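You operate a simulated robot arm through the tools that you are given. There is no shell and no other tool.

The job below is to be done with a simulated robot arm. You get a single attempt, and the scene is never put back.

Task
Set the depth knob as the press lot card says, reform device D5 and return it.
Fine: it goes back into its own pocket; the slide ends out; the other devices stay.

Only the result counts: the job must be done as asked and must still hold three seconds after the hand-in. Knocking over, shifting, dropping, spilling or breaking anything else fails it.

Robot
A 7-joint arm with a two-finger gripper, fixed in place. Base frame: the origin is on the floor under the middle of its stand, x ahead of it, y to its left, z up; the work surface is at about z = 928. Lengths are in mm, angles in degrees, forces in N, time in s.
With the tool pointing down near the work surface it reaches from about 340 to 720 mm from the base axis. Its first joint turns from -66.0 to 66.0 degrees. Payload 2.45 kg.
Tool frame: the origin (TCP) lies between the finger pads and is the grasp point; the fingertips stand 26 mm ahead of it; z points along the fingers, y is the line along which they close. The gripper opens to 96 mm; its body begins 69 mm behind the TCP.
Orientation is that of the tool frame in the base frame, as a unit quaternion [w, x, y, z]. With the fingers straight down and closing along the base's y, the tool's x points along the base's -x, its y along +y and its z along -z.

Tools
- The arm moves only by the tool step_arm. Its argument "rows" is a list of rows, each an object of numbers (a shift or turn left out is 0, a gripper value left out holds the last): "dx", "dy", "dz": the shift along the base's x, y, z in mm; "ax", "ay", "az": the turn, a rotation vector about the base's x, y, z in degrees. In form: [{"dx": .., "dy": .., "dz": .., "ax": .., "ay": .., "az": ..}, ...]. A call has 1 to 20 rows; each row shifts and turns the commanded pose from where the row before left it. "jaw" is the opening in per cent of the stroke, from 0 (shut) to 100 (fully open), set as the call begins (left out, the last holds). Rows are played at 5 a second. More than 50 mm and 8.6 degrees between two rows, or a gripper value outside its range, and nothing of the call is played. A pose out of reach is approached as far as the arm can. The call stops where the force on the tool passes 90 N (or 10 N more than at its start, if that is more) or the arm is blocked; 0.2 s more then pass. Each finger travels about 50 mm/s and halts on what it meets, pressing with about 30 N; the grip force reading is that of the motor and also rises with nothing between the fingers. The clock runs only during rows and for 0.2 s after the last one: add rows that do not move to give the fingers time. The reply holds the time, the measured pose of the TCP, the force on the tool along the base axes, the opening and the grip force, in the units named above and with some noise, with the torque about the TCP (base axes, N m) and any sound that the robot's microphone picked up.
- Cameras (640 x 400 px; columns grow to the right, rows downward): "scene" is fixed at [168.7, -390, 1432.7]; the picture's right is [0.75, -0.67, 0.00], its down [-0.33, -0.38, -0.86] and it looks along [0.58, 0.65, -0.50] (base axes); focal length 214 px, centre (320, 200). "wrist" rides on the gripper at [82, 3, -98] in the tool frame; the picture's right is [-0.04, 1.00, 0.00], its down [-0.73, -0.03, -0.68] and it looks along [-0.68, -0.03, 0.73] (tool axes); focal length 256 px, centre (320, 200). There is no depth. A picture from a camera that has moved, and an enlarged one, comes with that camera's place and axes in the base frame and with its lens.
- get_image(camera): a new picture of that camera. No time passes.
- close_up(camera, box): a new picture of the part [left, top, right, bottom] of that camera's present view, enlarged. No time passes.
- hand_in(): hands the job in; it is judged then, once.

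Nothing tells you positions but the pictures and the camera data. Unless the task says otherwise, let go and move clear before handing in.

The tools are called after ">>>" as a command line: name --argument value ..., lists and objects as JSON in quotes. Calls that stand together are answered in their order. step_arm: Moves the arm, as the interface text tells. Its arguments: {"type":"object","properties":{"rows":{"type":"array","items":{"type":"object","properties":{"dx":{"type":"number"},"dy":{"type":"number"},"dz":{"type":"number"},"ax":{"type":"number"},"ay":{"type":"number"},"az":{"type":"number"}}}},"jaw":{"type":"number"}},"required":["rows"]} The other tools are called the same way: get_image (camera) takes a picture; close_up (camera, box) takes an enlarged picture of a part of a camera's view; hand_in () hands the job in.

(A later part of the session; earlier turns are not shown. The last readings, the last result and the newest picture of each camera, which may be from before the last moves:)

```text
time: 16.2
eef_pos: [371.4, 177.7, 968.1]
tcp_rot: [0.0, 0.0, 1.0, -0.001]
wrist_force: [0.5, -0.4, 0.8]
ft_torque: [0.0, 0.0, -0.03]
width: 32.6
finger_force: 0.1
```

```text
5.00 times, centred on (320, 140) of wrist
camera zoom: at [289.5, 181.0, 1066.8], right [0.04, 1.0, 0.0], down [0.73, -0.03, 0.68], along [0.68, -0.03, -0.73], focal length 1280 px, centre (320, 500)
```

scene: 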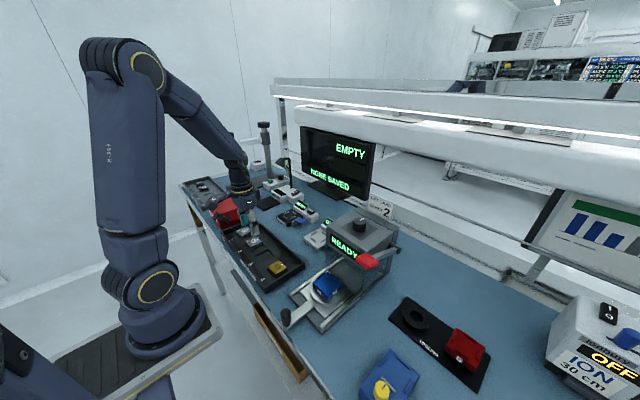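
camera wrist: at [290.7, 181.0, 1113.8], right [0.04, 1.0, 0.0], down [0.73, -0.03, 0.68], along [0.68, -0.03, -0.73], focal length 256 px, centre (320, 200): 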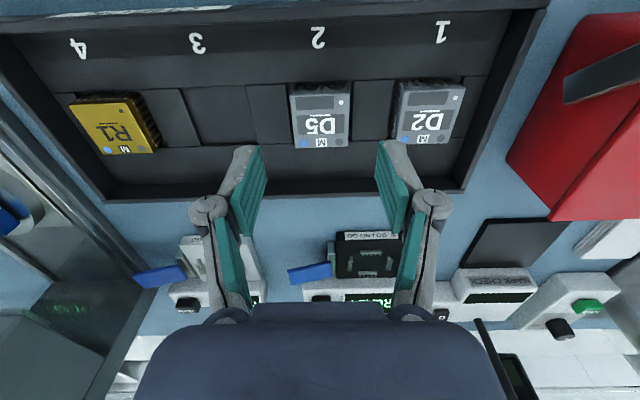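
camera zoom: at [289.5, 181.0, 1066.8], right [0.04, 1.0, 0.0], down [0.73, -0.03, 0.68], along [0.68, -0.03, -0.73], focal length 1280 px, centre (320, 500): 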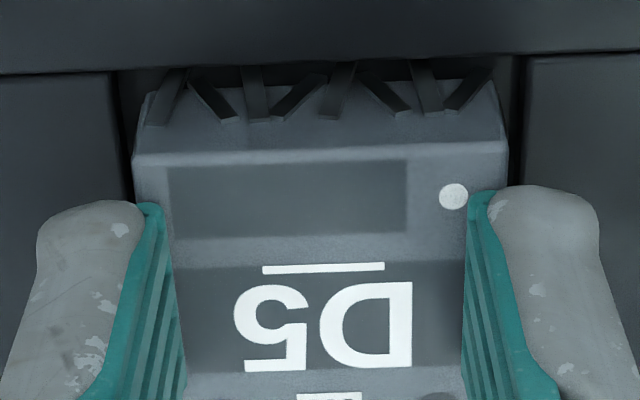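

The pads closed just above the device's top face, so the top is lower than I estimated (≈942). I'll reopen, descend 6.5 mm more and close again.

>>> step_arm --rows '[{"dz": 0}, {"dz": 0}, {"dz": 0}, {"dz": 0}]' --jaw 62

>>> step_arm --rows '[{"dz": -3}, {"dz": -3.5}, {"dz": 0}]'

>>> close_up --camera "scene" --box '[240, 220, 280, 250]'

>>> close_up --camera "wrist" --box '[240, 80, 400, 200]'

```text
time: 17.2
eef_pos: [370.6, 177.3, 970.1]
tcp_rot: [0.0, 0.0, 1.0, 0.0]
wrist_force: [0.4, 0.3, -0.2]
ft_torque: [0.01, 0.03, 0.02]
width: 59.4
finger_force: 0.1
```

```text
time: 18.0
eef_pos: [370.3, 177.1, 962.6]
tcp_rot: [-0.001, 0.001, 1.0, 0.0]
wrist_force: [0.7, 0.4, -0.1]
ft_torque: [-0.03, -0.02, 0.01]
width: 59.2
finger_force: 0.0
```

```text
13.33 times, centred on (260, 235) of scene
camera zoom: at [168.7, -390.0, 1432.7], right [0.75, -0.67, 0.0], down [-0.33, -0.38, -0.86], along [0.58, 0.65, -0.5], focal length 2860 px, centre (1120, -267)
```

zoom: 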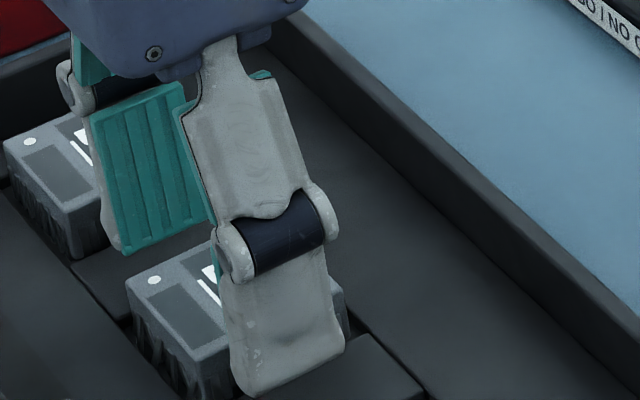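

```text
3.33 times, centred on (320, 140) of wrist
camera zoom: at [289.9, 180.6, 1060.8], right [0.04, 1.0, 0.0], down [0.73, -0.03, 0.68], along [0.68, -0.03, -0.73], focal length 853 px, centre (320, 400)
```

zoom: 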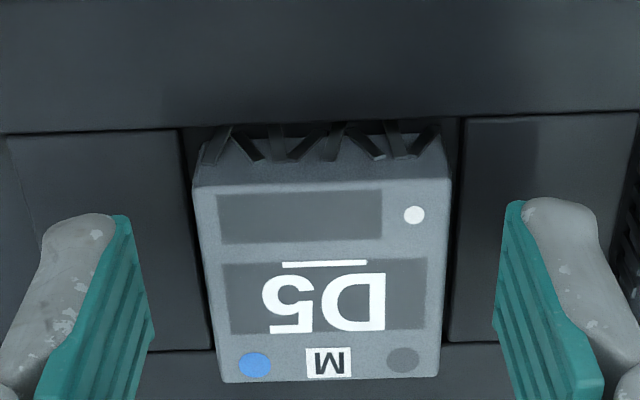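

Now the tips sit lower beside the device. Closing again.

>>> step_arm --rows '[{"dz": 0}, {"dz": 0}, {"dz": 0}, {"dz": 0}, {"dz": 0}]' --jaw 34

>>> close_up --camera "scene" --box '[240, 220, 280, 250]'

>>> close_up --camera "wrist" --box '[240, 80, 400, 200]'

```text
time: 19.2
eef_pos: [370.8, 177.1, 962.4]
tcp_rot: [0.0, 0.0, 1.0, 0.0]
wrist_force: [-0.5, 0.5, 1.2]
ft_torque: [0.0, 0.0, -0.03]
width: 40.9
finger_force: 30.5
```

```text
13.33 times, centred on (260, 235) of scene
camera zoom: at [168.7, -390.0, 1432.7], right [0.75, -0.67, 0.0], down [-0.33, -0.38, -0.86], along [0.58, 0.65, -0.5], focal length 2860 px, centre (1120, -267)
```

zoom: 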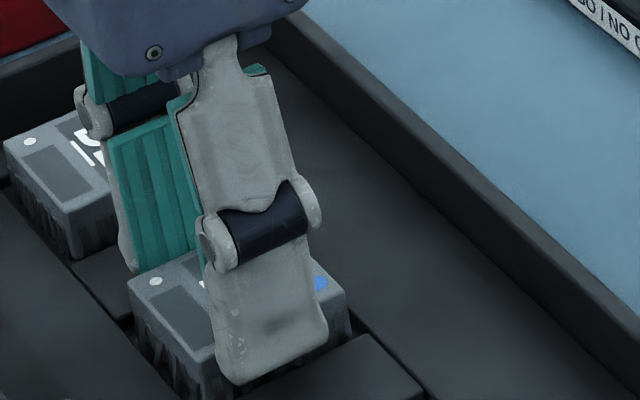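

```text
3.33 times, centred on (320, 140) of wrist
camera zoom: at [289.9, 180.7, 1060.9], right [0.04, 1.0, 0.0], down [0.73, -0.03, 0.68], along [0.68, -0.03, -0.73], focal length 853 px, centre (320, 400)
```

zoom: 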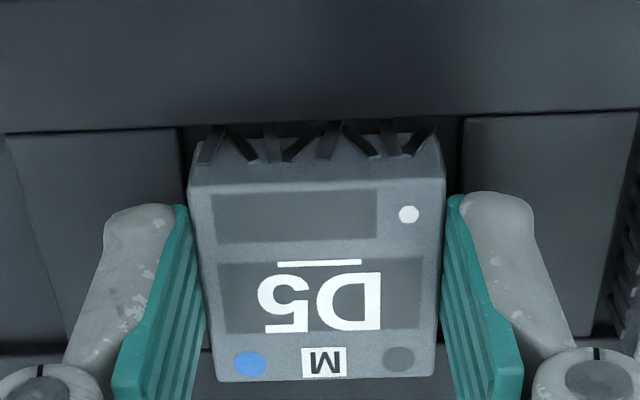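

Gripped: 40.9 mm at 30 N. I'll lift straight up slowly and check that the device came along.

>>> step_arm --rows '[{"dz": 5}, {"dz": 10}, {"dz": 25}, {"dz": 40}, {"dz": 40}, {"dz": 0}]'

>>> get_image --camera "scene"

>>> get_image --camera "wrist"

>>> close_up --camera "wrist" --box '[240, 80, 400, 200]'

```text
time: 20.6
eef_pos: [369.9, 179.2, 1083.6]
tcp_rot: [0.0, 0.0, 1.0, 0.0]
wrist_force: [-0.2, 0.9, -0.3]
ft_torque: [0.0, 0.05, -0.01]
width: 32.6
finger_force: 0.1
```

```text
taken
```

scene: 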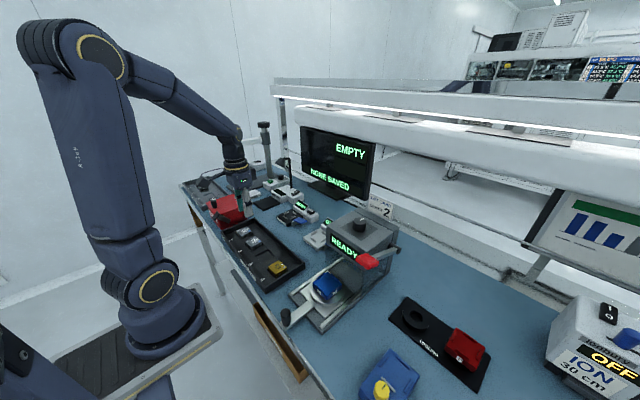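

```text
taken
camera wrist: at [288.8, 182.6, 1182.7], right [0.04, 1.0, 0.0], down [0.73, -0.03, 0.68], along [0.68, -0.03, -0.73], focal length 256 px, centre (320, 200)
```

wrist: 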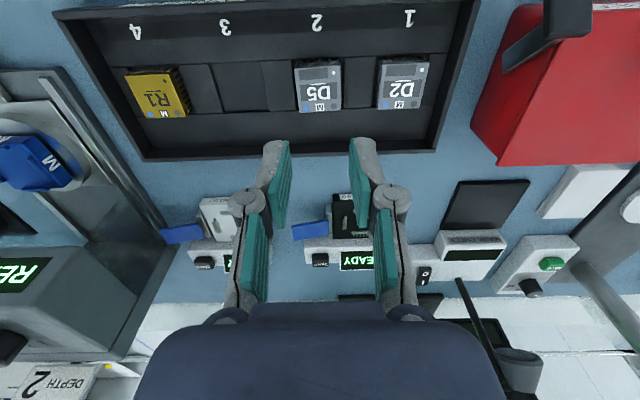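

```text
3.33 times, centred on (320, 140) of wrist
camera zoom: at [288.8, 182.6, 1182.7], right [0.04, 1.0, 0.0], down [0.73, -0.03, 0.68], along [0.68, -0.03, -0.73], focal length 853 px, centre (320, 400)
```

zoom: 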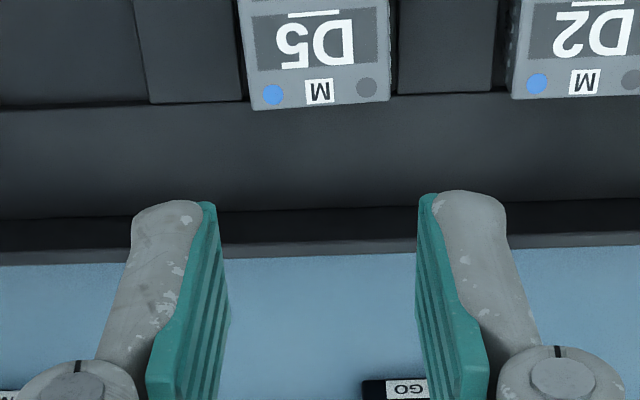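

The device slipped out of the shallow grip and stays in its pocket. I'll check its state, then grip deeper.

>>> close_up --camera "scene" --box '[235, 225, 285, 260]'

>>> close_up --camera "wrist" --box '[270, 50, 360, 120]'

```text
11.43 times, centred on (260, 242) of scene
camera zoom: at [168.7, -390.0, 1432.7], right [0.75, -0.67, 0.0], down [-0.33, -0.38, -0.86], along [0.58, 0.65, -0.5], focal length 2451 px, centre (1006, -286)
```

zoom: 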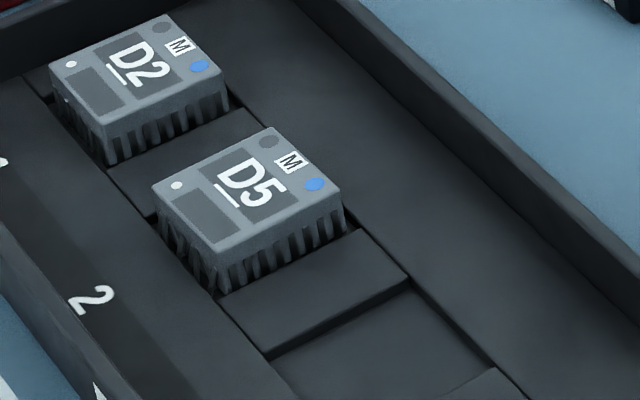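

```text
5.71 times, centred on (315, 85) of wrist
camera zoom: at [288.8, 182.6, 1182.7], right [0.04, 1.0, 0.0], down [0.73, -0.03, 0.68], along [0.68, -0.03, -0.73], focal length 1463 px, centre (349, 857)
```

zoom: 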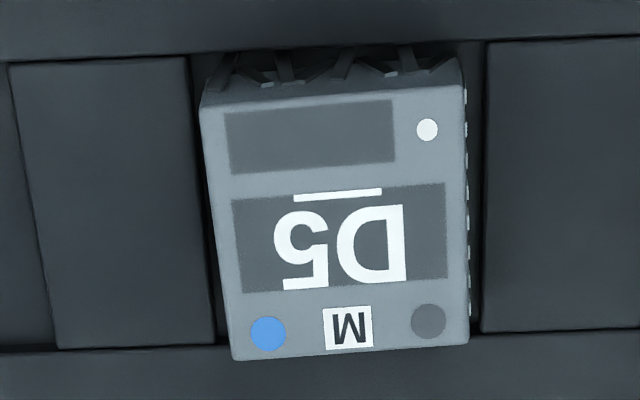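

D5 is still in pocket 2, turned just a few degrees; the parallel jaws will square it again. I'll open, move 2.4 mm forward, and come down in steps.

>>> step_arm --rows '[{"dz": 0}, {"dx": 2.4, "dy": 0.8, "dz": 0}, {"dz": -40}, {"dz": -40}, {"dz": -30}, {"dz": -10}, {"dz": 0}]' --jaw 64

>>> step_arm --rows '[{"dz": -2}, {"dz": 0}]'

>>> step_arm --rows '[{"dz": -2}, {"dz": 0}]'

>>> close_up --camera "scene" --box '[240, 220, 280, 250]'

>>> close_up --camera "wrist" --box '[240, 80, 400, 200]'

```text
time: 22.2
eef_pos: [375.2, 178.7, 962.0]
tcp_rot: [0.0, 0.0, 1.0, 0.0]
wrist_force: [0.1, 0.1, 0.2]
ft_torque: [0.01, 0.01, -0.01]
width: 61.4
finger_force: 0.0
```

```text
time: 22.8
eef_pos: [374.0, 178.0, 959.7]
tcp_rot: [0.001, -0.001, 1.0, 0.0]
wrist_force: [-0.9, 0.7, 0.7]
ft_torque: [-0.03, 0.0, -0.01]
width: 61.6
finger_force: 0.1
```

```text
time: 23.4
eef_pos: [374.1, 177.9, 957.8]
tcp_rot: [0.0, -0.001, 1.0, 0.0]
wrist_force: [0.3, 0.2, -0.2]
ft_torque: [-0.01, 0.02, -0.01]
width: 61.6
finger_force: 0.1
```

```text
13.33 times, centred on (260, 235) of scene
camera zoom: at [168.7, -390.0, 1432.7], right [0.75, -0.67, 0.0], down [-0.33, -0.38, -0.86], along [0.58, 0.65, -0.5], focal length 2860 px, centre (1120, -267)
```

zoom: 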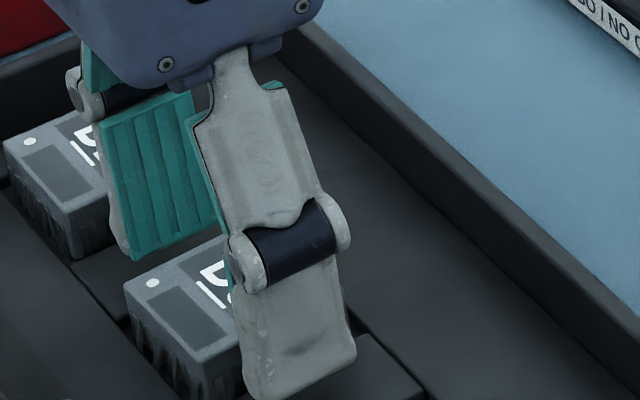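

```text
3.33 times, centred on (320, 140) of wrist
camera zoom: at [292.3, 181.5, 1056.1], right [0.04, 1.0, 0.0], down [0.73, -0.03, 0.68], along [0.68, -0.03, -0.73], focal length 853 px, centre (320, 400)
```

zoom: 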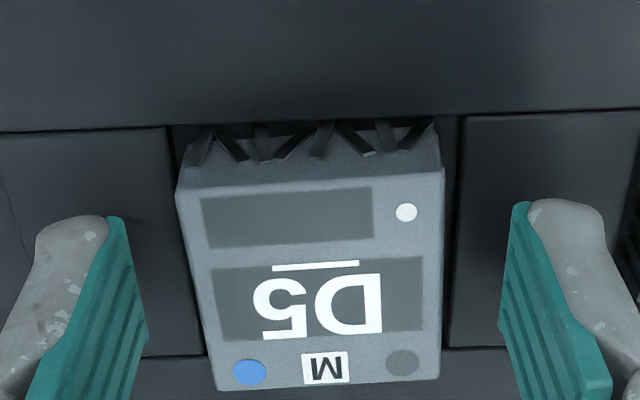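

Tips now reach roughly 6 mm below D5's top, still clear of the ribs. I'll go 0.8 mm lower and close.

>>> step_arm --rows '[{"dz": -0.8}, {"dz": 0}]'

>>> step_arm --rows '[{"dz": 0}, {"dz": 0}, {"dz": 0}, {"dz": 0}, {"dz": 0}]' --jaw 34

>>> close_up --camera "scene" --box '[240, 220, 280, 250]'

>>> close_up --camera "wrist" --box '[240, 80, 400, 200]'

```text
time: 24.0
eef_pos: [373.3, 178.5, 956.3]
tcp_rot: [0.0, 0.0, 1.0, 0.001]
wrist_force: [0.1, 0.2, 0.6]
ft_torque: [0.02, -0.02, 0.01]
width: 61.5
finger_force: 0.0
```

```text
time: 25.2
eef_pos: [374.4, 179.4, 956.3]
tcp_rot: [0.001, -0.001, 1.0, 0.0]
wrist_force: [0.3, -0.5, 2.5]
ft_torque: [-0.01, 0.03, -0.01]
width: 41.1
finger_force: 29.8
```

```text
13.33 times, centred on (260, 235) of scene
camera zoom: at [168.7, -390.0, 1432.7], right [0.75, -0.67, 0.0], down [-0.33, -0.38, -0.86], along [0.58, 0.65, -0.5], focal length 2860 px, centre (1120, -267)
```

zoom: 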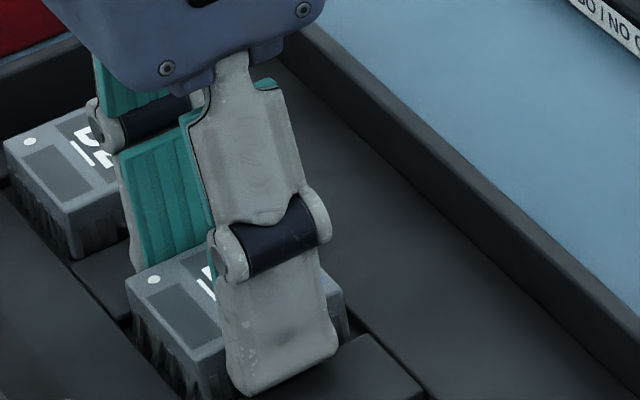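

```text
3.33 times, centred on (320, 140) of wrist
camera zoom: at [292.3, 181.6, 1055.0], right [0.04, 1.0, 0.0], down [0.73, -0.03, 0.68], along [0.68, -0.03, -0.73], focal length 853 px, centre (320, 400)
```

zoom: 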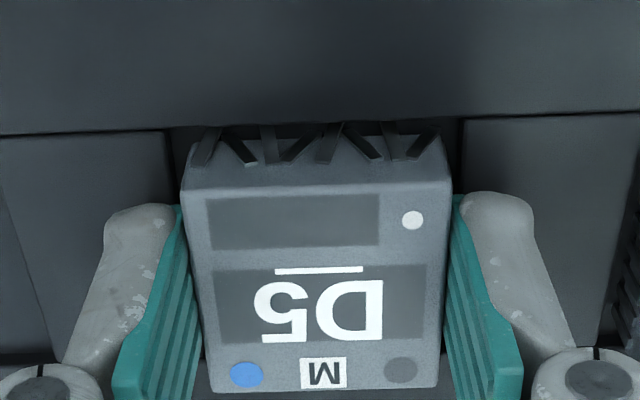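

Gripped at 41 mm and squared up. I'll lift a little and check.

>>> step_arm --rows '[{"dz": 2}, {"dz": 3}, {"dz": 5}, {"dz": 0}]'

>>> close_up --camera "wrist" --box '[240, 80, 400, 200]'

>>> close_up --camera "scene" --box '[240, 220, 280, 250]'

```text
time: 26.2
eef_pos: [373.0, 179.4, 967.2]
tcp_rot: [0.0, -0.001, 1.0, 0.0]
wrist_force: [1.1, -0.2, -1.3]
ft_torque: [-0.02, 0.01, -0.03]
width: 40.9
finger_force: 29.9
```

```text
3.33 times, centred on (320, 140) of wrist
camera zoom: at [291.6, 182.1, 1065.6], right [0.04, 1.0, 0.0], down [0.73, -0.03, 0.68], along [0.68, -0.03, -0.73], focal length 853 px, centre (320, 400)
```

zoom: 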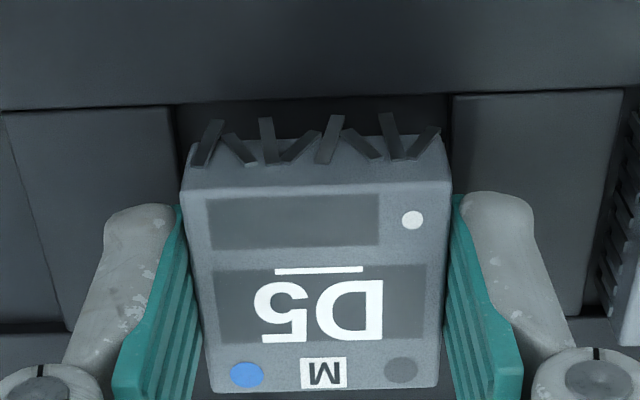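

```text
13.33 times, centred on (260, 235) of scene
camera zoom: at [168.7, -390.0, 1432.7], right [0.75, -0.67, 0.0], down [-0.33, -0.38, -0.86], along [0.58, 0.65, -0.5], focal length 2860 px, centre (1120, -267)
```

zoom: 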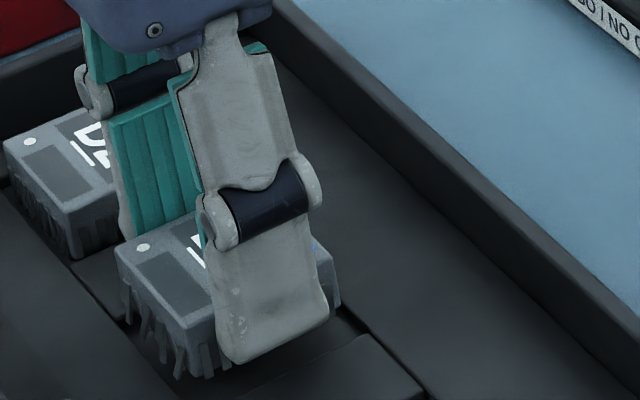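

D5 is lifted cleanly (bent leads visible on its -x side). I'll rise and carry it along x≈373 toward the press, staying clear of the housing.

>>> step_arm --rows '[{"dz": 20}, {"dz": 30}, {"dz": 30}, {"dz": 30}, {"dy": -20}, {"dy": -30}, {"dy": -30}, {"dy": -30}, {"dy": -30}, {"dy": -30}, {"dy": -30}, {"dy": -30}, {"dy": -30}, {"dy": -30}, {"dy": -18}, {"dz": 0}]'

>>> get_image --camera "wrist"

>>> get_image --camera "scene"

>>> close_up --camera "scene" --box '[260, 180, 420, 300]'

```text
time: 29.6
eef_pos: [373.9, -130.4, 1076.4]
tcp_rot: [0.001, 0.0, 1.0, 0.0]
wrist_force: [0.3, -0.1, -0.4]
ft_torque: [0.0, 0.0, -0.03]
width: 41.1
finger_force: 30.3
```

```text
taken
camera wrist: at [292.2, -127.1, 1175.2], right [0.04, 1.0, 0.0], down [0.73, -0.03, 0.68], along [0.68, -0.03, -0.73], focal length 256 px, centre (320, 200)
```

wrist: 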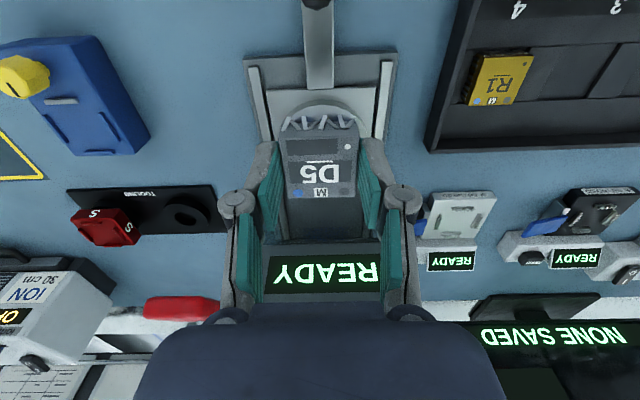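

```text
taken
```

scene: 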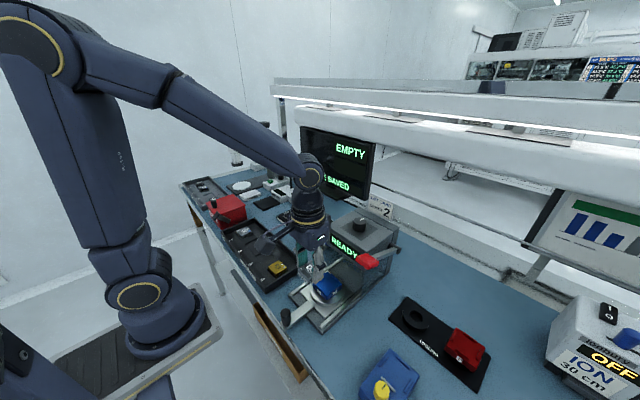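

```text
3.33 times, centred on (340, 240) of scene
camera zoom: at [168.7, -390.0, 1432.7], right [0.75, -0.67, 0.0], down [-0.33, -0.38, -0.86], along [0.58, 0.65, -0.5], focal length 715 px, centre (253, 67)
```

zoom: 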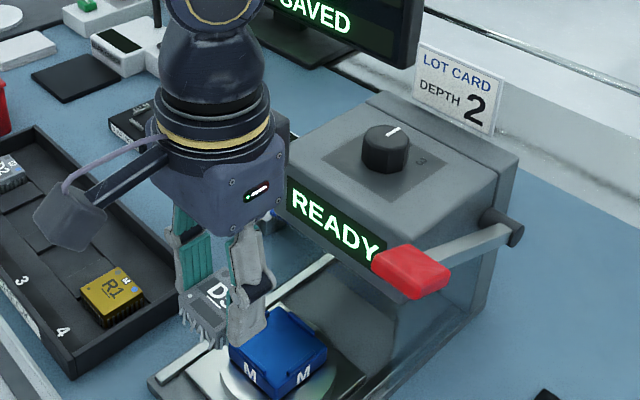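

The device is held well. To measure the die precisely, I'll hover lower and to the side so that the die is seen unobstructed at close range.

>>> step_arm --rows '[{"dy": 30}, {"dy": 40}, {"dx": 9, "dy": 40, "dz": -16}, {"dx": 9, "dz": -20}, {"dz": 0}, {"dz": 0}]'

>>> get_image --camera "wrist"

>>> close_up --camera "wrist" --box '[120, 100, 260, 220]'

```text
time: 31.0
eef_pos: [391.5, -20.3, 1040.9]
tcp_rot: [0.0, 0.0, 1.0, 0.0]
wrist_force: [-0.1, 0.4, -0.7]
ft_torque: [0.0, 0.0, -0.04]
width: 41.0
finger_force: 30.0
```

```text
taken
camera wrist: at [310.0, -16.5, 1138.9], right [0.04, 1.0, 0.0], down [0.73, -0.03, 0.68], along [0.68, -0.03, -0.73], focal length 256 px, centre (320, 200)
```

wrist: 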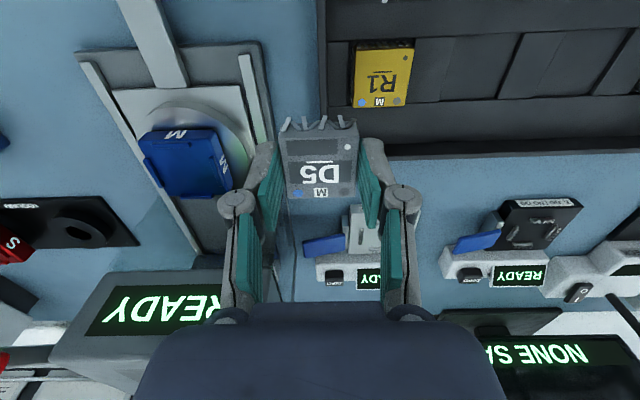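

```text
3.33 times, centred on (190, 160) of wrist
camera zoom: at [310.0, -16.5, 1138.9], right [0.04, 1.0, 0.0], down [0.73, -0.03, 0.68], along [0.68, -0.03, -0.73], focal length 853 px, centre (753, 333)
```

zoom: 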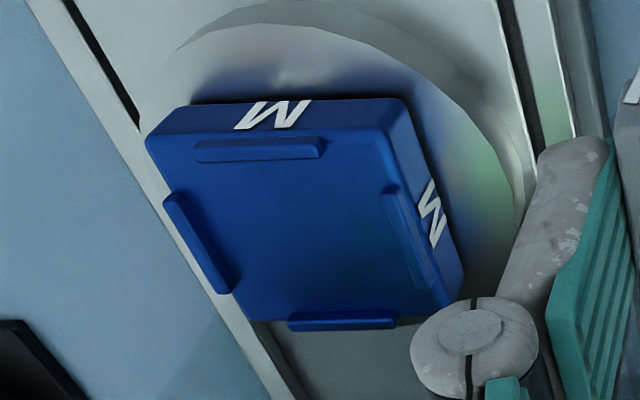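

The die centre works out to about (428, -129.7) with its top near z 970. Let me zoom on the in-hand device to get its offset from the TCP.

>>> close_up --camera "wrist" --box '[270, 100, 370, 220]'

>>> close_up --camera "scene" --box '[280, 210, 360, 290]'

```text
3.33 times, centred on (320, 160) of wrist
camera zoom: at [310.0, -16.5, 1138.9], right [0.04, 1.0, 0.0], down [0.73, -0.03, 0.68], along [0.68, -0.03, -0.73], focal length 853 px, centre (320, 333)
```

zoom: 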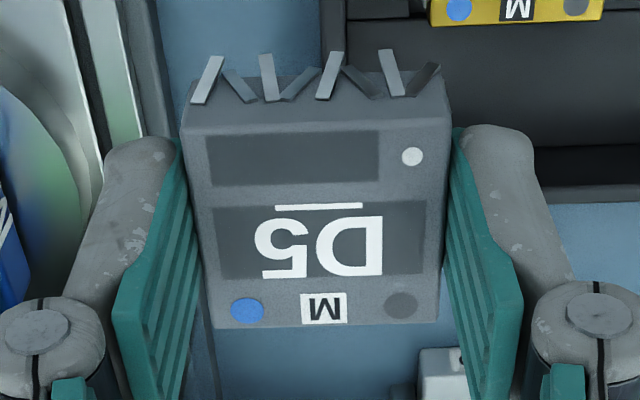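

```text
5.00 times, centred on (320, 250) of scene
camera zoom: at [168.7, -390.0, 1432.7], right [0.75, -0.67, 0.0], down [-0.33, -0.38, -0.86], along [0.58, 0.65, -0.5], focal length 1072 px, centre (320, -50)
```

zoom: 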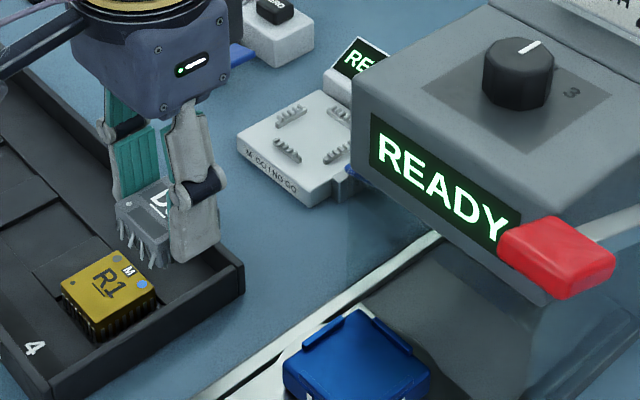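

Next I hover the device just above the die and compare positions directly in the pictures.

>>> step_arm --rows '[{"dy": -30}, {"dy": -30}, {"dx": 10, "dy": -30}, {"dx": 15, "dy": -20}, {"dx": 10, "dz": -9}, {"dz": -12}, {"dz": 0}, {"dz": 0}]'

>>> close_up --camera "wrist" --box '[220, 60, 420, 220]'

>>> close_up --camera "scene" --box '[280, 220, 380, 310]'

```text
time: 32.8
eef_pos: [425.9, -129.5, 1020.2]
tcp_rot: [0.0, -0.001, 1.0, 0.0]
wrist_force: [0.5, -1.4, -1.3]
ft_torque: [0.02, 0.0, 0.03]
width: 40.8
finger_force: 30.0
```

```text
2.50 times, centred on (320, 140) of wrist
camera zoom: at [344.8, -126.5, 1118.1], right [0.04, 1.0, 0.0], down [0.73, -0.03, 0.68], along [0.68, -0.03, -0.73], focal length 640 px, centre (320, 350)
```

zoom: 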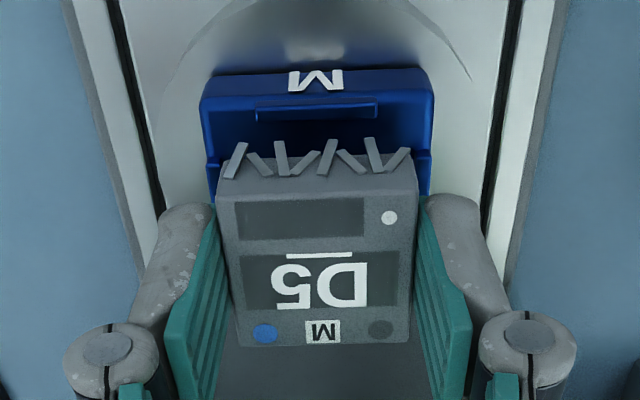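

```text
4.44 times, centred on (330, 265) of scene
camera zoom: at [168.7, -390.0, 1432.7], right [0.75, -0.67, 0.0], down [-0.33, -0.38, -0.86], along [0.58, 0.65, -0.5], focal length 953 px, centre (276, -89)
```

zoom: 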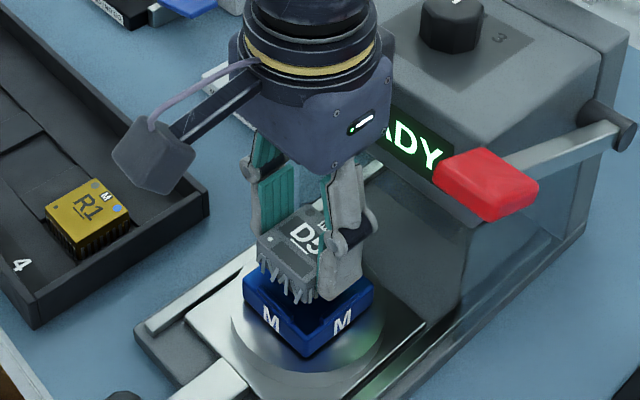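

Laterally (y) the device is well aligned with the die. Let me zoom from the scene camera to check the x-alignment.

>>> close_up --camera "scene" --box '[325, 260, 375, 300]'

>>> close_up --camera "wrist" --box '[270, 80, 370, 160]'

```text
10.00 times, centred on (350, 280) of scene
camera zoom: at [168.7, -390.0, 1432.7], right [0.75, -0.67, 0.0], down [-0.33, -0.38, -0.86], along [0.58, 0.65, -0.5], focal length 2145 px, centre (20, -600)
```

zoom: 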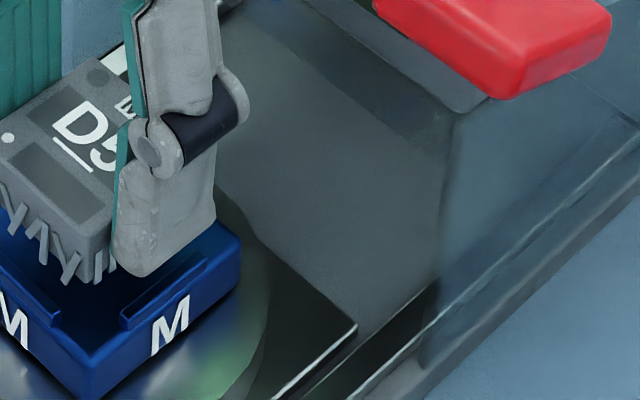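

```text
5.00 times, centred on (320, 120) of wrist
camera zoom: at [344.8, -126.5, 1118.1], right [0.04, 1.0, 0.0], down [0.73, -0.03, 0.68], along [0.68, -0.03, -0.73], focal length 1280 px, centre (320, 600)
```

zoom: 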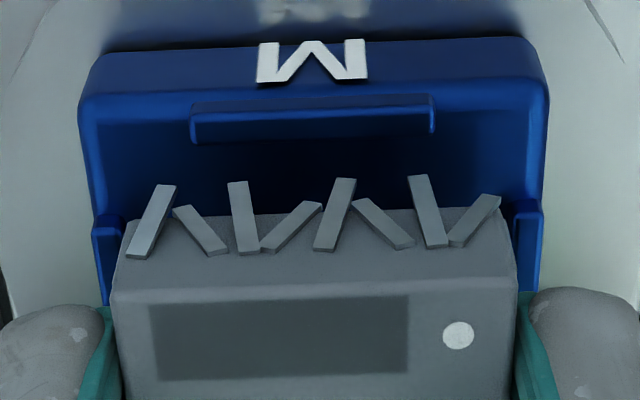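

From the scene view, the device centre is about 1–2 mm ahead of the TCP and 15 mm below it; the die centre x is 428–430. I'll lower 10 mm and look again, since the parallax shrinks as they get close.

>>> step_arm --rows '[{"dx": 1.5, "dz": -5}, {"dz": -5}, {"dz": 0}, {"dz": 0}]'

>>> close_up --camera "wrist" --box '[270, 80, 370, 160]'

>>> close_up --camera "scene" --box '[305, 260, 365, 308]'

```text
time: 33.8
eef_pos: [429.5, -129.4, 1009.4]
tcp_rot: [0.0, 0.0, 1.0, 0.0]
wrist_force: [-0.3, -0.2, -0.9]
ft_torque: [-0.01, -0.01, -0.01]
width: 41.2
finger_force: 30.0
```

```text
5.00 times, centred on (320, 120) of wrist
camera zoom: at [347.1, -127.1, 1108.0], right [0.04, 1.0, 0.0], down [0.73, -0.03, 0.68], along [0.68, -0.03, -0.73], focal length 1280 px, centre (320, 600)
```

zoom: 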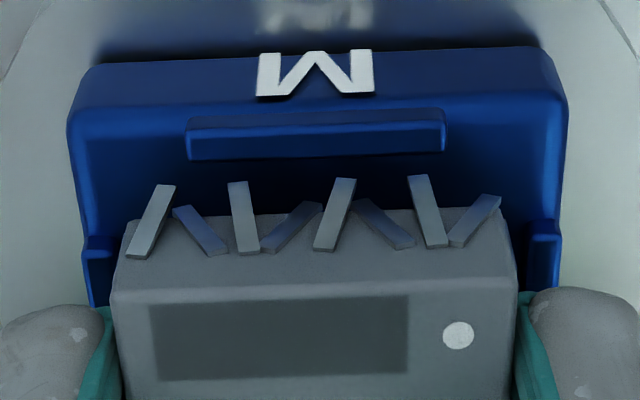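

```text
8.33 times, centred on (335, 284) of scene
camera zoom: at [168.7, -390.0, 1432.7], right [0.75, -0.67, 0.0], down [-0.33, -0.38, -0.86], along [0.58, 0.65, -0.5], focal length 1787 px, centre (195, -500)
```

zoom: 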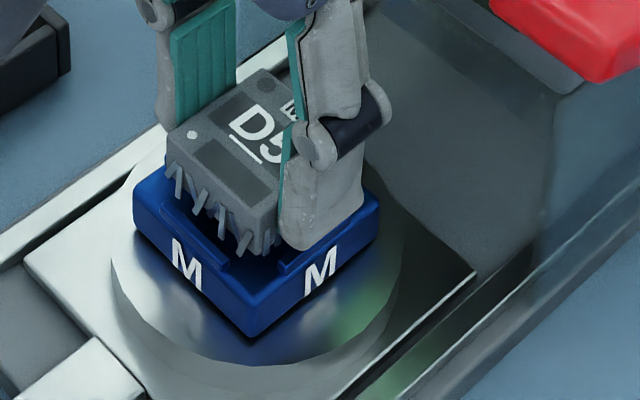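

>>> close_up --camera "scene" --box '[325, 276, 357, 300]'

>>> close_up --camera "wrist" --box '[270, 90, 330, 140]'

>>> close_up --camera "wrist" --box '[320, 90, 380, 140]'

```text
16.00 times, centred on (341, 288) of scene
camera zoom: at [168.7, -390.0, 1432.7], right [0.75, -0.67, 0.0], down [-0.33, -0.38, -0.86], along [0.58, 0.65, -0.5], focal length 3432 px, centre (-16, -1208)
```

zoom: 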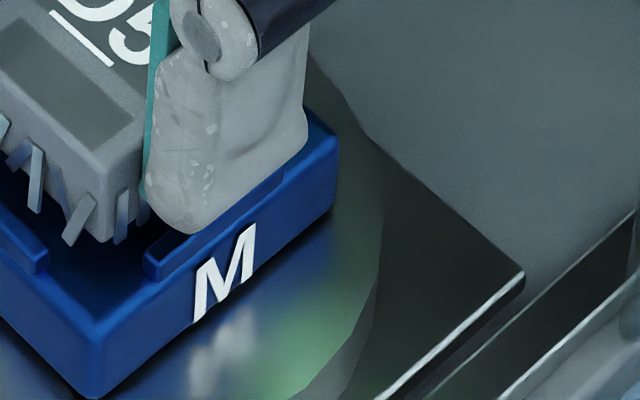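

```text
8.00 times, centred on (300, 115) of wrist
camera zoom: at [347.1, -127.1, 1108.0], right [0.04, 1.0, 0.0], down [0.73, -0.03, 0.68], along [0.68, -0.03, -0.73], focal length 2048 px, centre (480, 880)
```

zoom: 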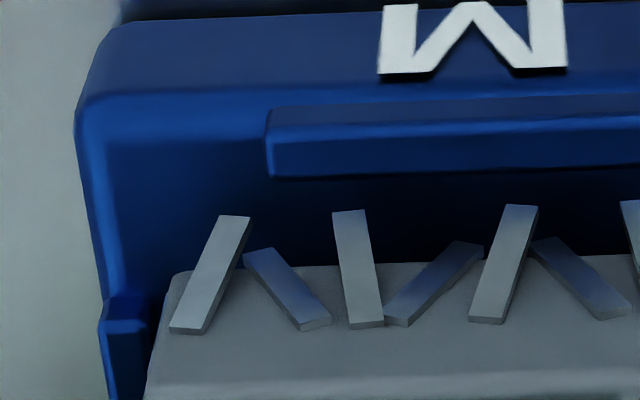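

```text
8.00 times, centred on (350, 115) of wrist
camera zoom: at [347.1, -127.1, 1108.0], right [0.04, 1.0, 0.0], down [0.73, -0.03, 0.68], along [0.68, -0.03, -0.73], focal length 2048 px, centre (80, 880)
```

zoom: 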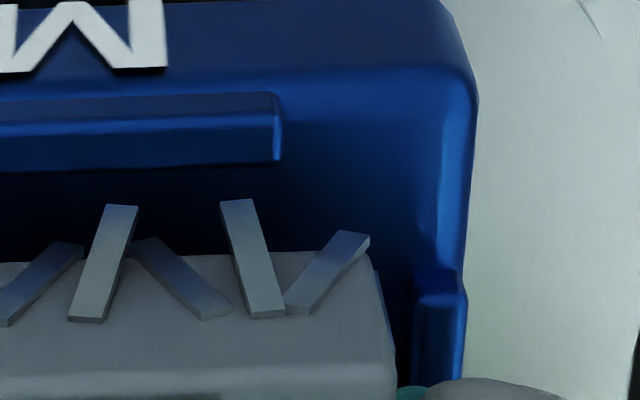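

All three views agree that y is aligned within 0.3 mm and the device should shift about -2 mm in x to be centred between the bars. I'll do that and lower in small steps watching the force.

>>> step_arm --rows '[{"dx": -2}, {"dz": -2}, {"dz": -2}, {"dz": 0}]'

>>> close_up --camera "wrist" --box '[270, 80, 370, 160]'

>>> close_up --camera "scene" --box '[315, 270, 365, 308]'

```text
time: 34.8
eef_pos: [427.0, -131.0, 1007.0]
tcp_rot: [0.0, 0.0, 1.0, 0.0]
wrist_force: [0.5, 0.0, -0.6]
ft_torque: [0.01, 0.02, 0.0]
width: 41.1
finger_force: 30.0
```

```text
5.00 times, centred on (320, 120) of wrist
camera zoom: at [344.9, -127.1, 1104.4], right [0.04, 1.0, 0.0], down [0.73, -0.03, 0.68], along [0.68, -0.03, -0.73], focal length 1280 px, centre (320, 600)
```

zoom: 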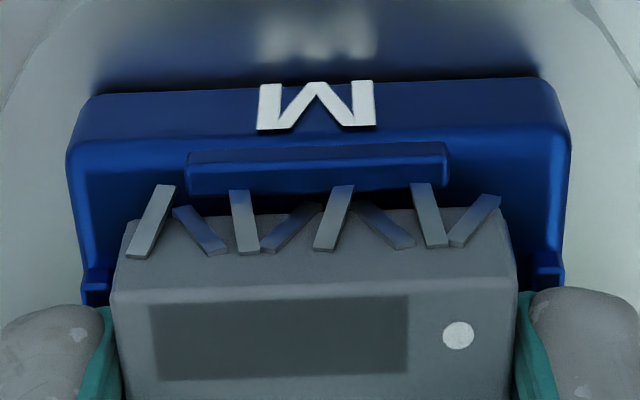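

```text
10.53 times, centred on (340, 289) of scene
camera zoom: at [168.7, -390.0, 1432.7], right [0.75, -0.67, 0.0], down [-0.33, -0.38, -0.86], along [0.58, 0.65, -0.5], focal length 2258 px, centre (110, -737)
```

zoom: 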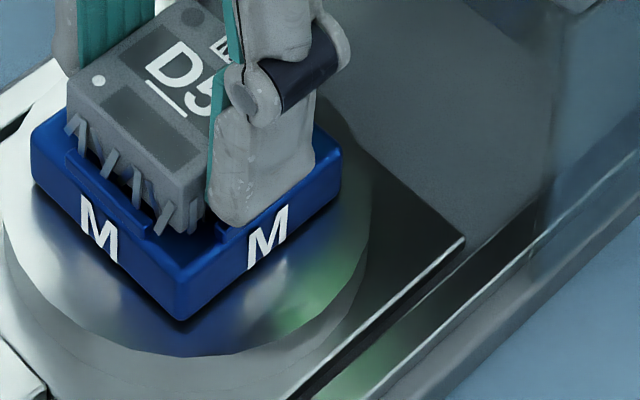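

Close to seating. I'll nudge +0.6 mm in x and keep lowering gently.

>>> step_arm --rows '[{"dx": 0.6}, {"dz": -1.5}, {"dz": 0}]'

>>> step_arm --rows '[{"dz": -1.5}, {"dz": 0}]'

>>> close_up --camera "wrist" --box '[270, 80, 370, 160]'

>>> close_up --camera "scene" --box '[315, 270, 365, 308]'

```text
time: 35.6
eef_pos: [426.8, -129.4, 1003.8]
tcp_rot: [0.001, -0.001, 1.0, 0.0]
wrist_force: [-0.1, -0.6, -0.9]
ft_torque: [-0.02, 0.01, 0.0]
width: 41.0
finger_force: 30.3
```

```text
time: 36.2
eef_pos: [427.7, -129.4, 1004.3]
tcp_rot: [0.001, 0.0, 1.0, 0.0]
wrist_force: [-0.1, 0.9, 7.7]
ft_torque: [0.08, 0.03, 0.0]
width: 40.6
finger_force: 29.6
```

```text
5.00 times, centred on (320, 120) of wrist
camera zoom: at [345.2, -126.9, 1101.8], right [0.04, 1.0, 0.0], down [0.73, -0.03, 0.68], along [0.68, -0.03, -0.73], focal length 1280 px, centre (320, 600)
```

zoom: 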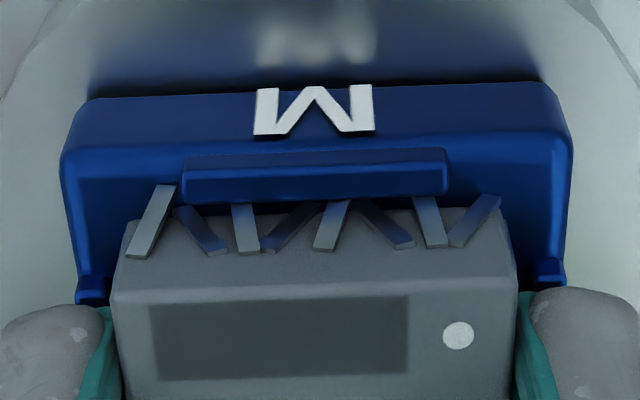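

```text
10.53 times, centred on (340, 289) of scene
camera zoom: at [168.6, -389.9, 1432.7], right [0.75, -0.67, 0.0], down [-0.33, -0.38, -0.86], along [0.58, 0.65, -0.5], focal length 2258 px, centre (110, -737)
```

zoom: 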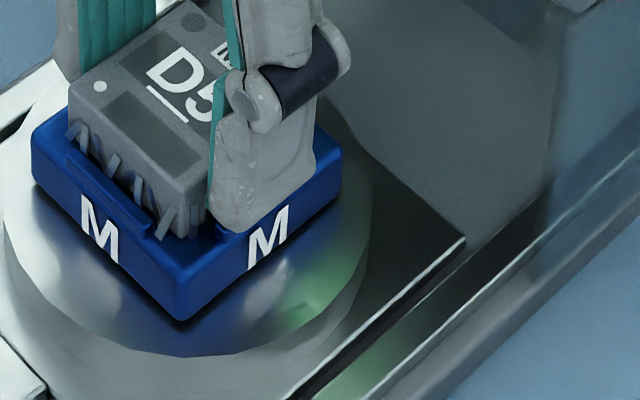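

>>> close_up --camera "wrist" --box '[275, 95, 325, 140]'

>>> close_up --camera "wrist" --box '[320, 95, 370, 140]'

>>> close_up --camera "scene" --box '[322, 278, 350, 299]'

```text
8.89 times, centred on (300, 118) of wrist
camera zoom: at [345.2, -126.9, 1101.8], right [0.04, 1.0, 0.0], down [0.73, -0.03, 0.68], along [0.68, -0.03, -0.73], focal length 2276 px, centre (498, 933)
```

zoom: 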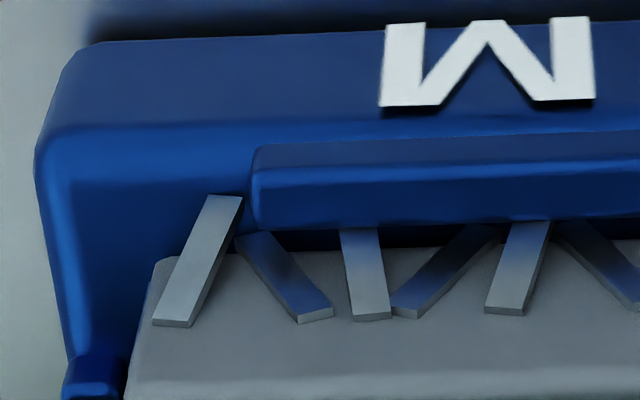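

```text
8.89 times, centred on (345, 118) of wrist
camera zoom: at [345.2, -126.9, 1101.8], right [0.04, 1.0, 0.0], down [0.73, -0.03, 0.68], along [0.68, -0.03, -0.73], focal length 2276 px, centre (98, 933)
```

zoom: 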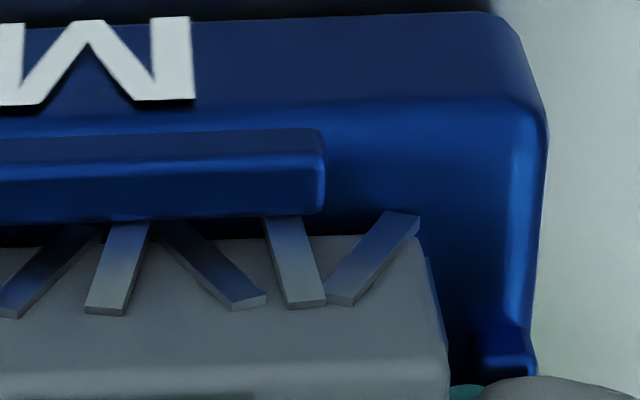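

```text
16.00 times, centred on (336, 288) of scene
camera zoom: at [168.6, -389.9, 1432.7], right [0.75, -0.67, 0.0], down [-0.33, -0.38, -0.86], along [0.58, 0.65, -0.5], focal length 3432 px, centre (64, -1216)
```

zoom: 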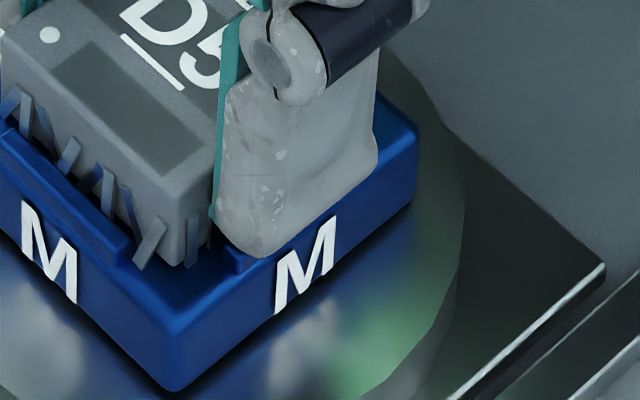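

Contact felt (≈8 N up) with nearly no torque, and the lead tips are inside the bar. I'll ease off slightly and open the jaw.

>>> step_arm --rows '[{"dz": 0.4}, {"dz": 0}]'

>>> step_arm --rows '[{"dz": 0}, {"dz": 0}, {"dz": 0}]' --jaw 52

>>> close_up --camera "wrist" --box '[260, 80, 380, 180]'

>>> close_up --camera "scene" --box '[315, 270, 365, 308]'

```text
time: 36.8
eef_pos: [426.3, -130.8, 1003.6]
tcp_rot: [0.0, 0.001, 1.0, 0.001]
wrist_force: [0.4, 0.3, 3.9]
ft_torque: [0.01, -0.1, -0.03]
width: 41.2
finger_force: 30.2
```

```text
time: 37.6
eef_pos: [427.8, -128.7, 1002.4]
tcp_rot: [0.0, 0.0, 1.0, -0.001]
wrist_force: [0.0, -0.5, -0.5]
ft_torque: [0.04, 0.01, -0.01]
width: 50.1
finger_force: 0.1
```

```text
4.00 times, centred on (320, 130) of wrist
camera zoom: at [344.9, -126.8, 1101.9], right [0.04, 1.0, 0.0], down [0.73, -0.03, 0.68], along [0.68, -0.03, -0.73], focal length 1024 px, centre (320, 480)
```

zoom: 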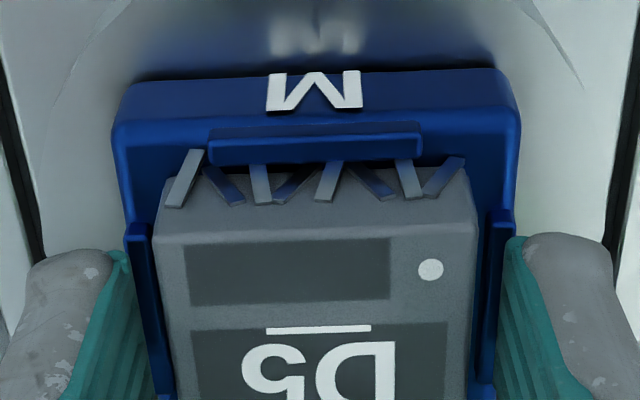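

```text
10.53 times, centred on (340, 289) of scene
camera zoom: at [168.7, -390.0, 1432.7], right [0.75, -0.67, 0.0], down [-0.33, -0.38, -0.86], along [0.58, 0.65, -0.5], focal length 2258 px, centre (110, -737)
```

zoom: 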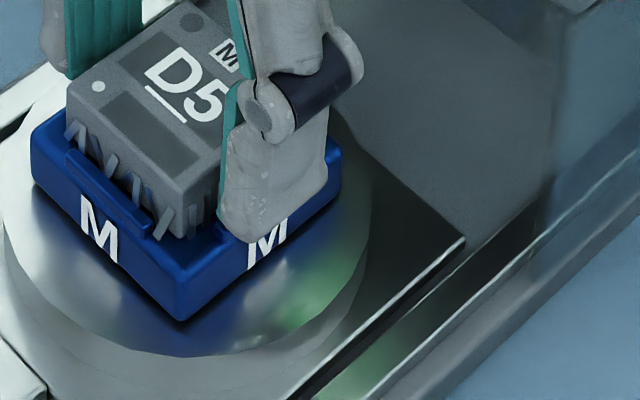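

D5 sits neatly between the four bars of the M die. I'll rise clear and look at the seated device and the slide handle.

>>> step_arm --rows '[{"dz": 5}, {"dz": 20}, {"dz": 40}, {"dx": -30, "dz": 20}, {"dx": -40}, {"dx": -20}, {"dz": 0}]'

>>> get_image --camera "wrist"

>>> close_up --camera "wrist" --box '[240, 80, 400, 200]'

>>> close_up --camera "scene" --box '[270, 250, 370, 340]'

```text
time: 39.2
eef_pos: [337.4, -129.2, 1088.2]
tcp_rot: [-0.001, 0.0, 1.0, -0.001]
wrist_force: [-0.4, -0.1, 0.1]
ft_torque: [0.02, -0.01, -0.01]
width: 49.8
finger_force: 0.0
```

```text
taken
camera wrist: at [254.6, -126.0, 1185.7], right [0.04, 1.0, 0.0], down [0.73, -0.03, 0.68], along [0.68, -0.03, -0.73], focal length 256 px, centre (320, 200)
```

wrist: 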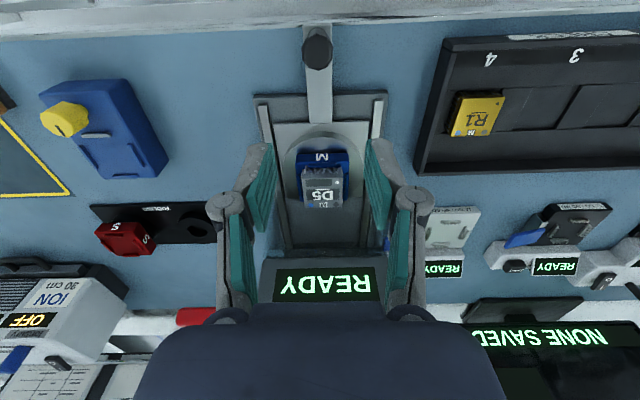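

```text
3.33 times, centred on (320, 140) of wrist
camera zoom: at [254.6, -126.0, 1185.7], right [0.04, 1.0, 0.0], down [0.73, -0.03, 0.68], along [0.68, -0.03, -0.73], focal length 853 px, centre (320, 400)
```

zoom: 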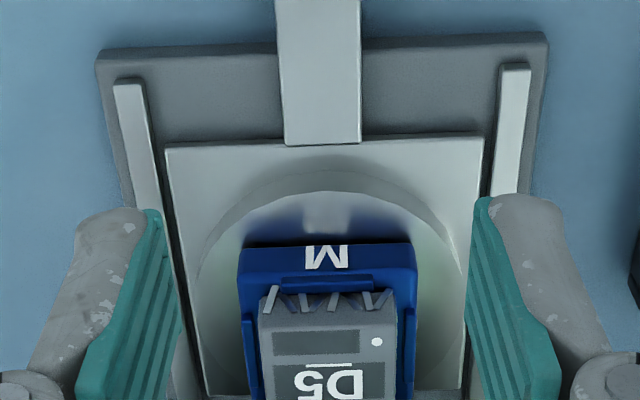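

```text
4.44 times, centred on (320, 295) of scene
camera zoom: at [168.7, -390.0, 1432.7], right [0.75, -0.67, 0.0], down [-0.33, -0.38, -0.86], along [0.58, 0.65, -0.5], focal length 953 px, centre (320, -222)
```

zoom: 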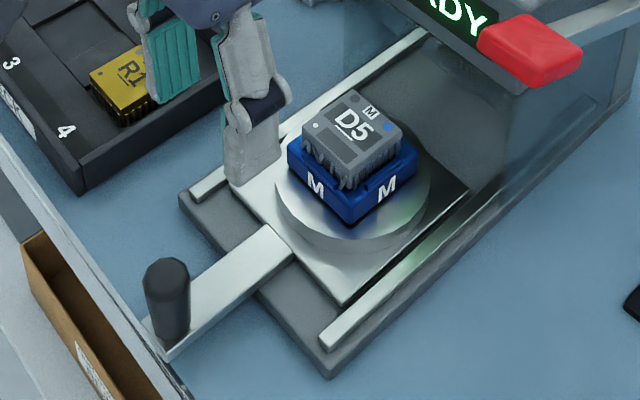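

D5 is well seated. The slide handle post is near (299.6, -129.4), z 942–990. I'll try to reach it with the tool vertical, checking where the arm actually gets.

>>> step_arm --rows '[{"dx": -18, "dz": -20}, {"dx": -19, "dz": -20}, {"dz": 0}, {"dz": 0}]'

>>> get_image --camera "wrist"

>>> get_image --camera "scene"

```text
time: 40.2
eef_pos: [300.1, -128.8, 1048.5]
tcp_rot: [0.0, 0.001, 1.0, 0.001]
wrist_force: [0.2, -0.6, 0.7]
ft_torque: [0.0, 0.03, 0.0]
width: 49.7
finger_force: 0.0
```

```text
taken
camera wrist: at [218.1, -125.5, 1147.5], right [0.04, 1.0, 0.0], down [0.73, -0.03, 0.68], along [0.68, -0.03, -0.73], focal length 256 px, centre (320, 200)
```

wrist: 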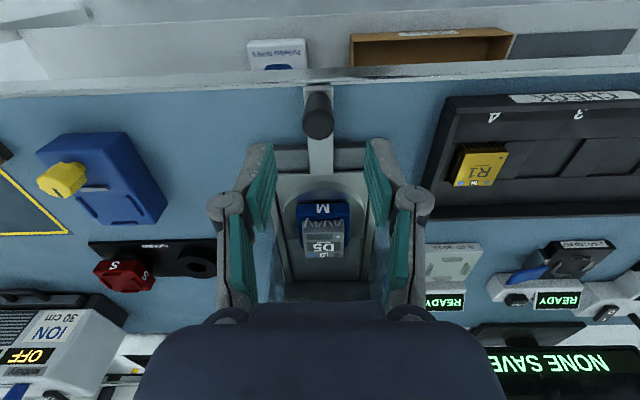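

```text
taken
```

scene: 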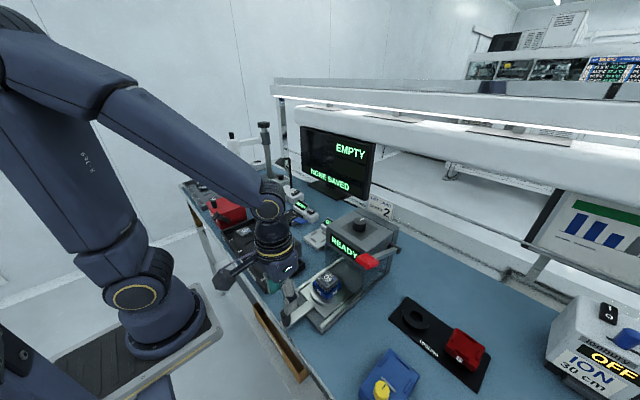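

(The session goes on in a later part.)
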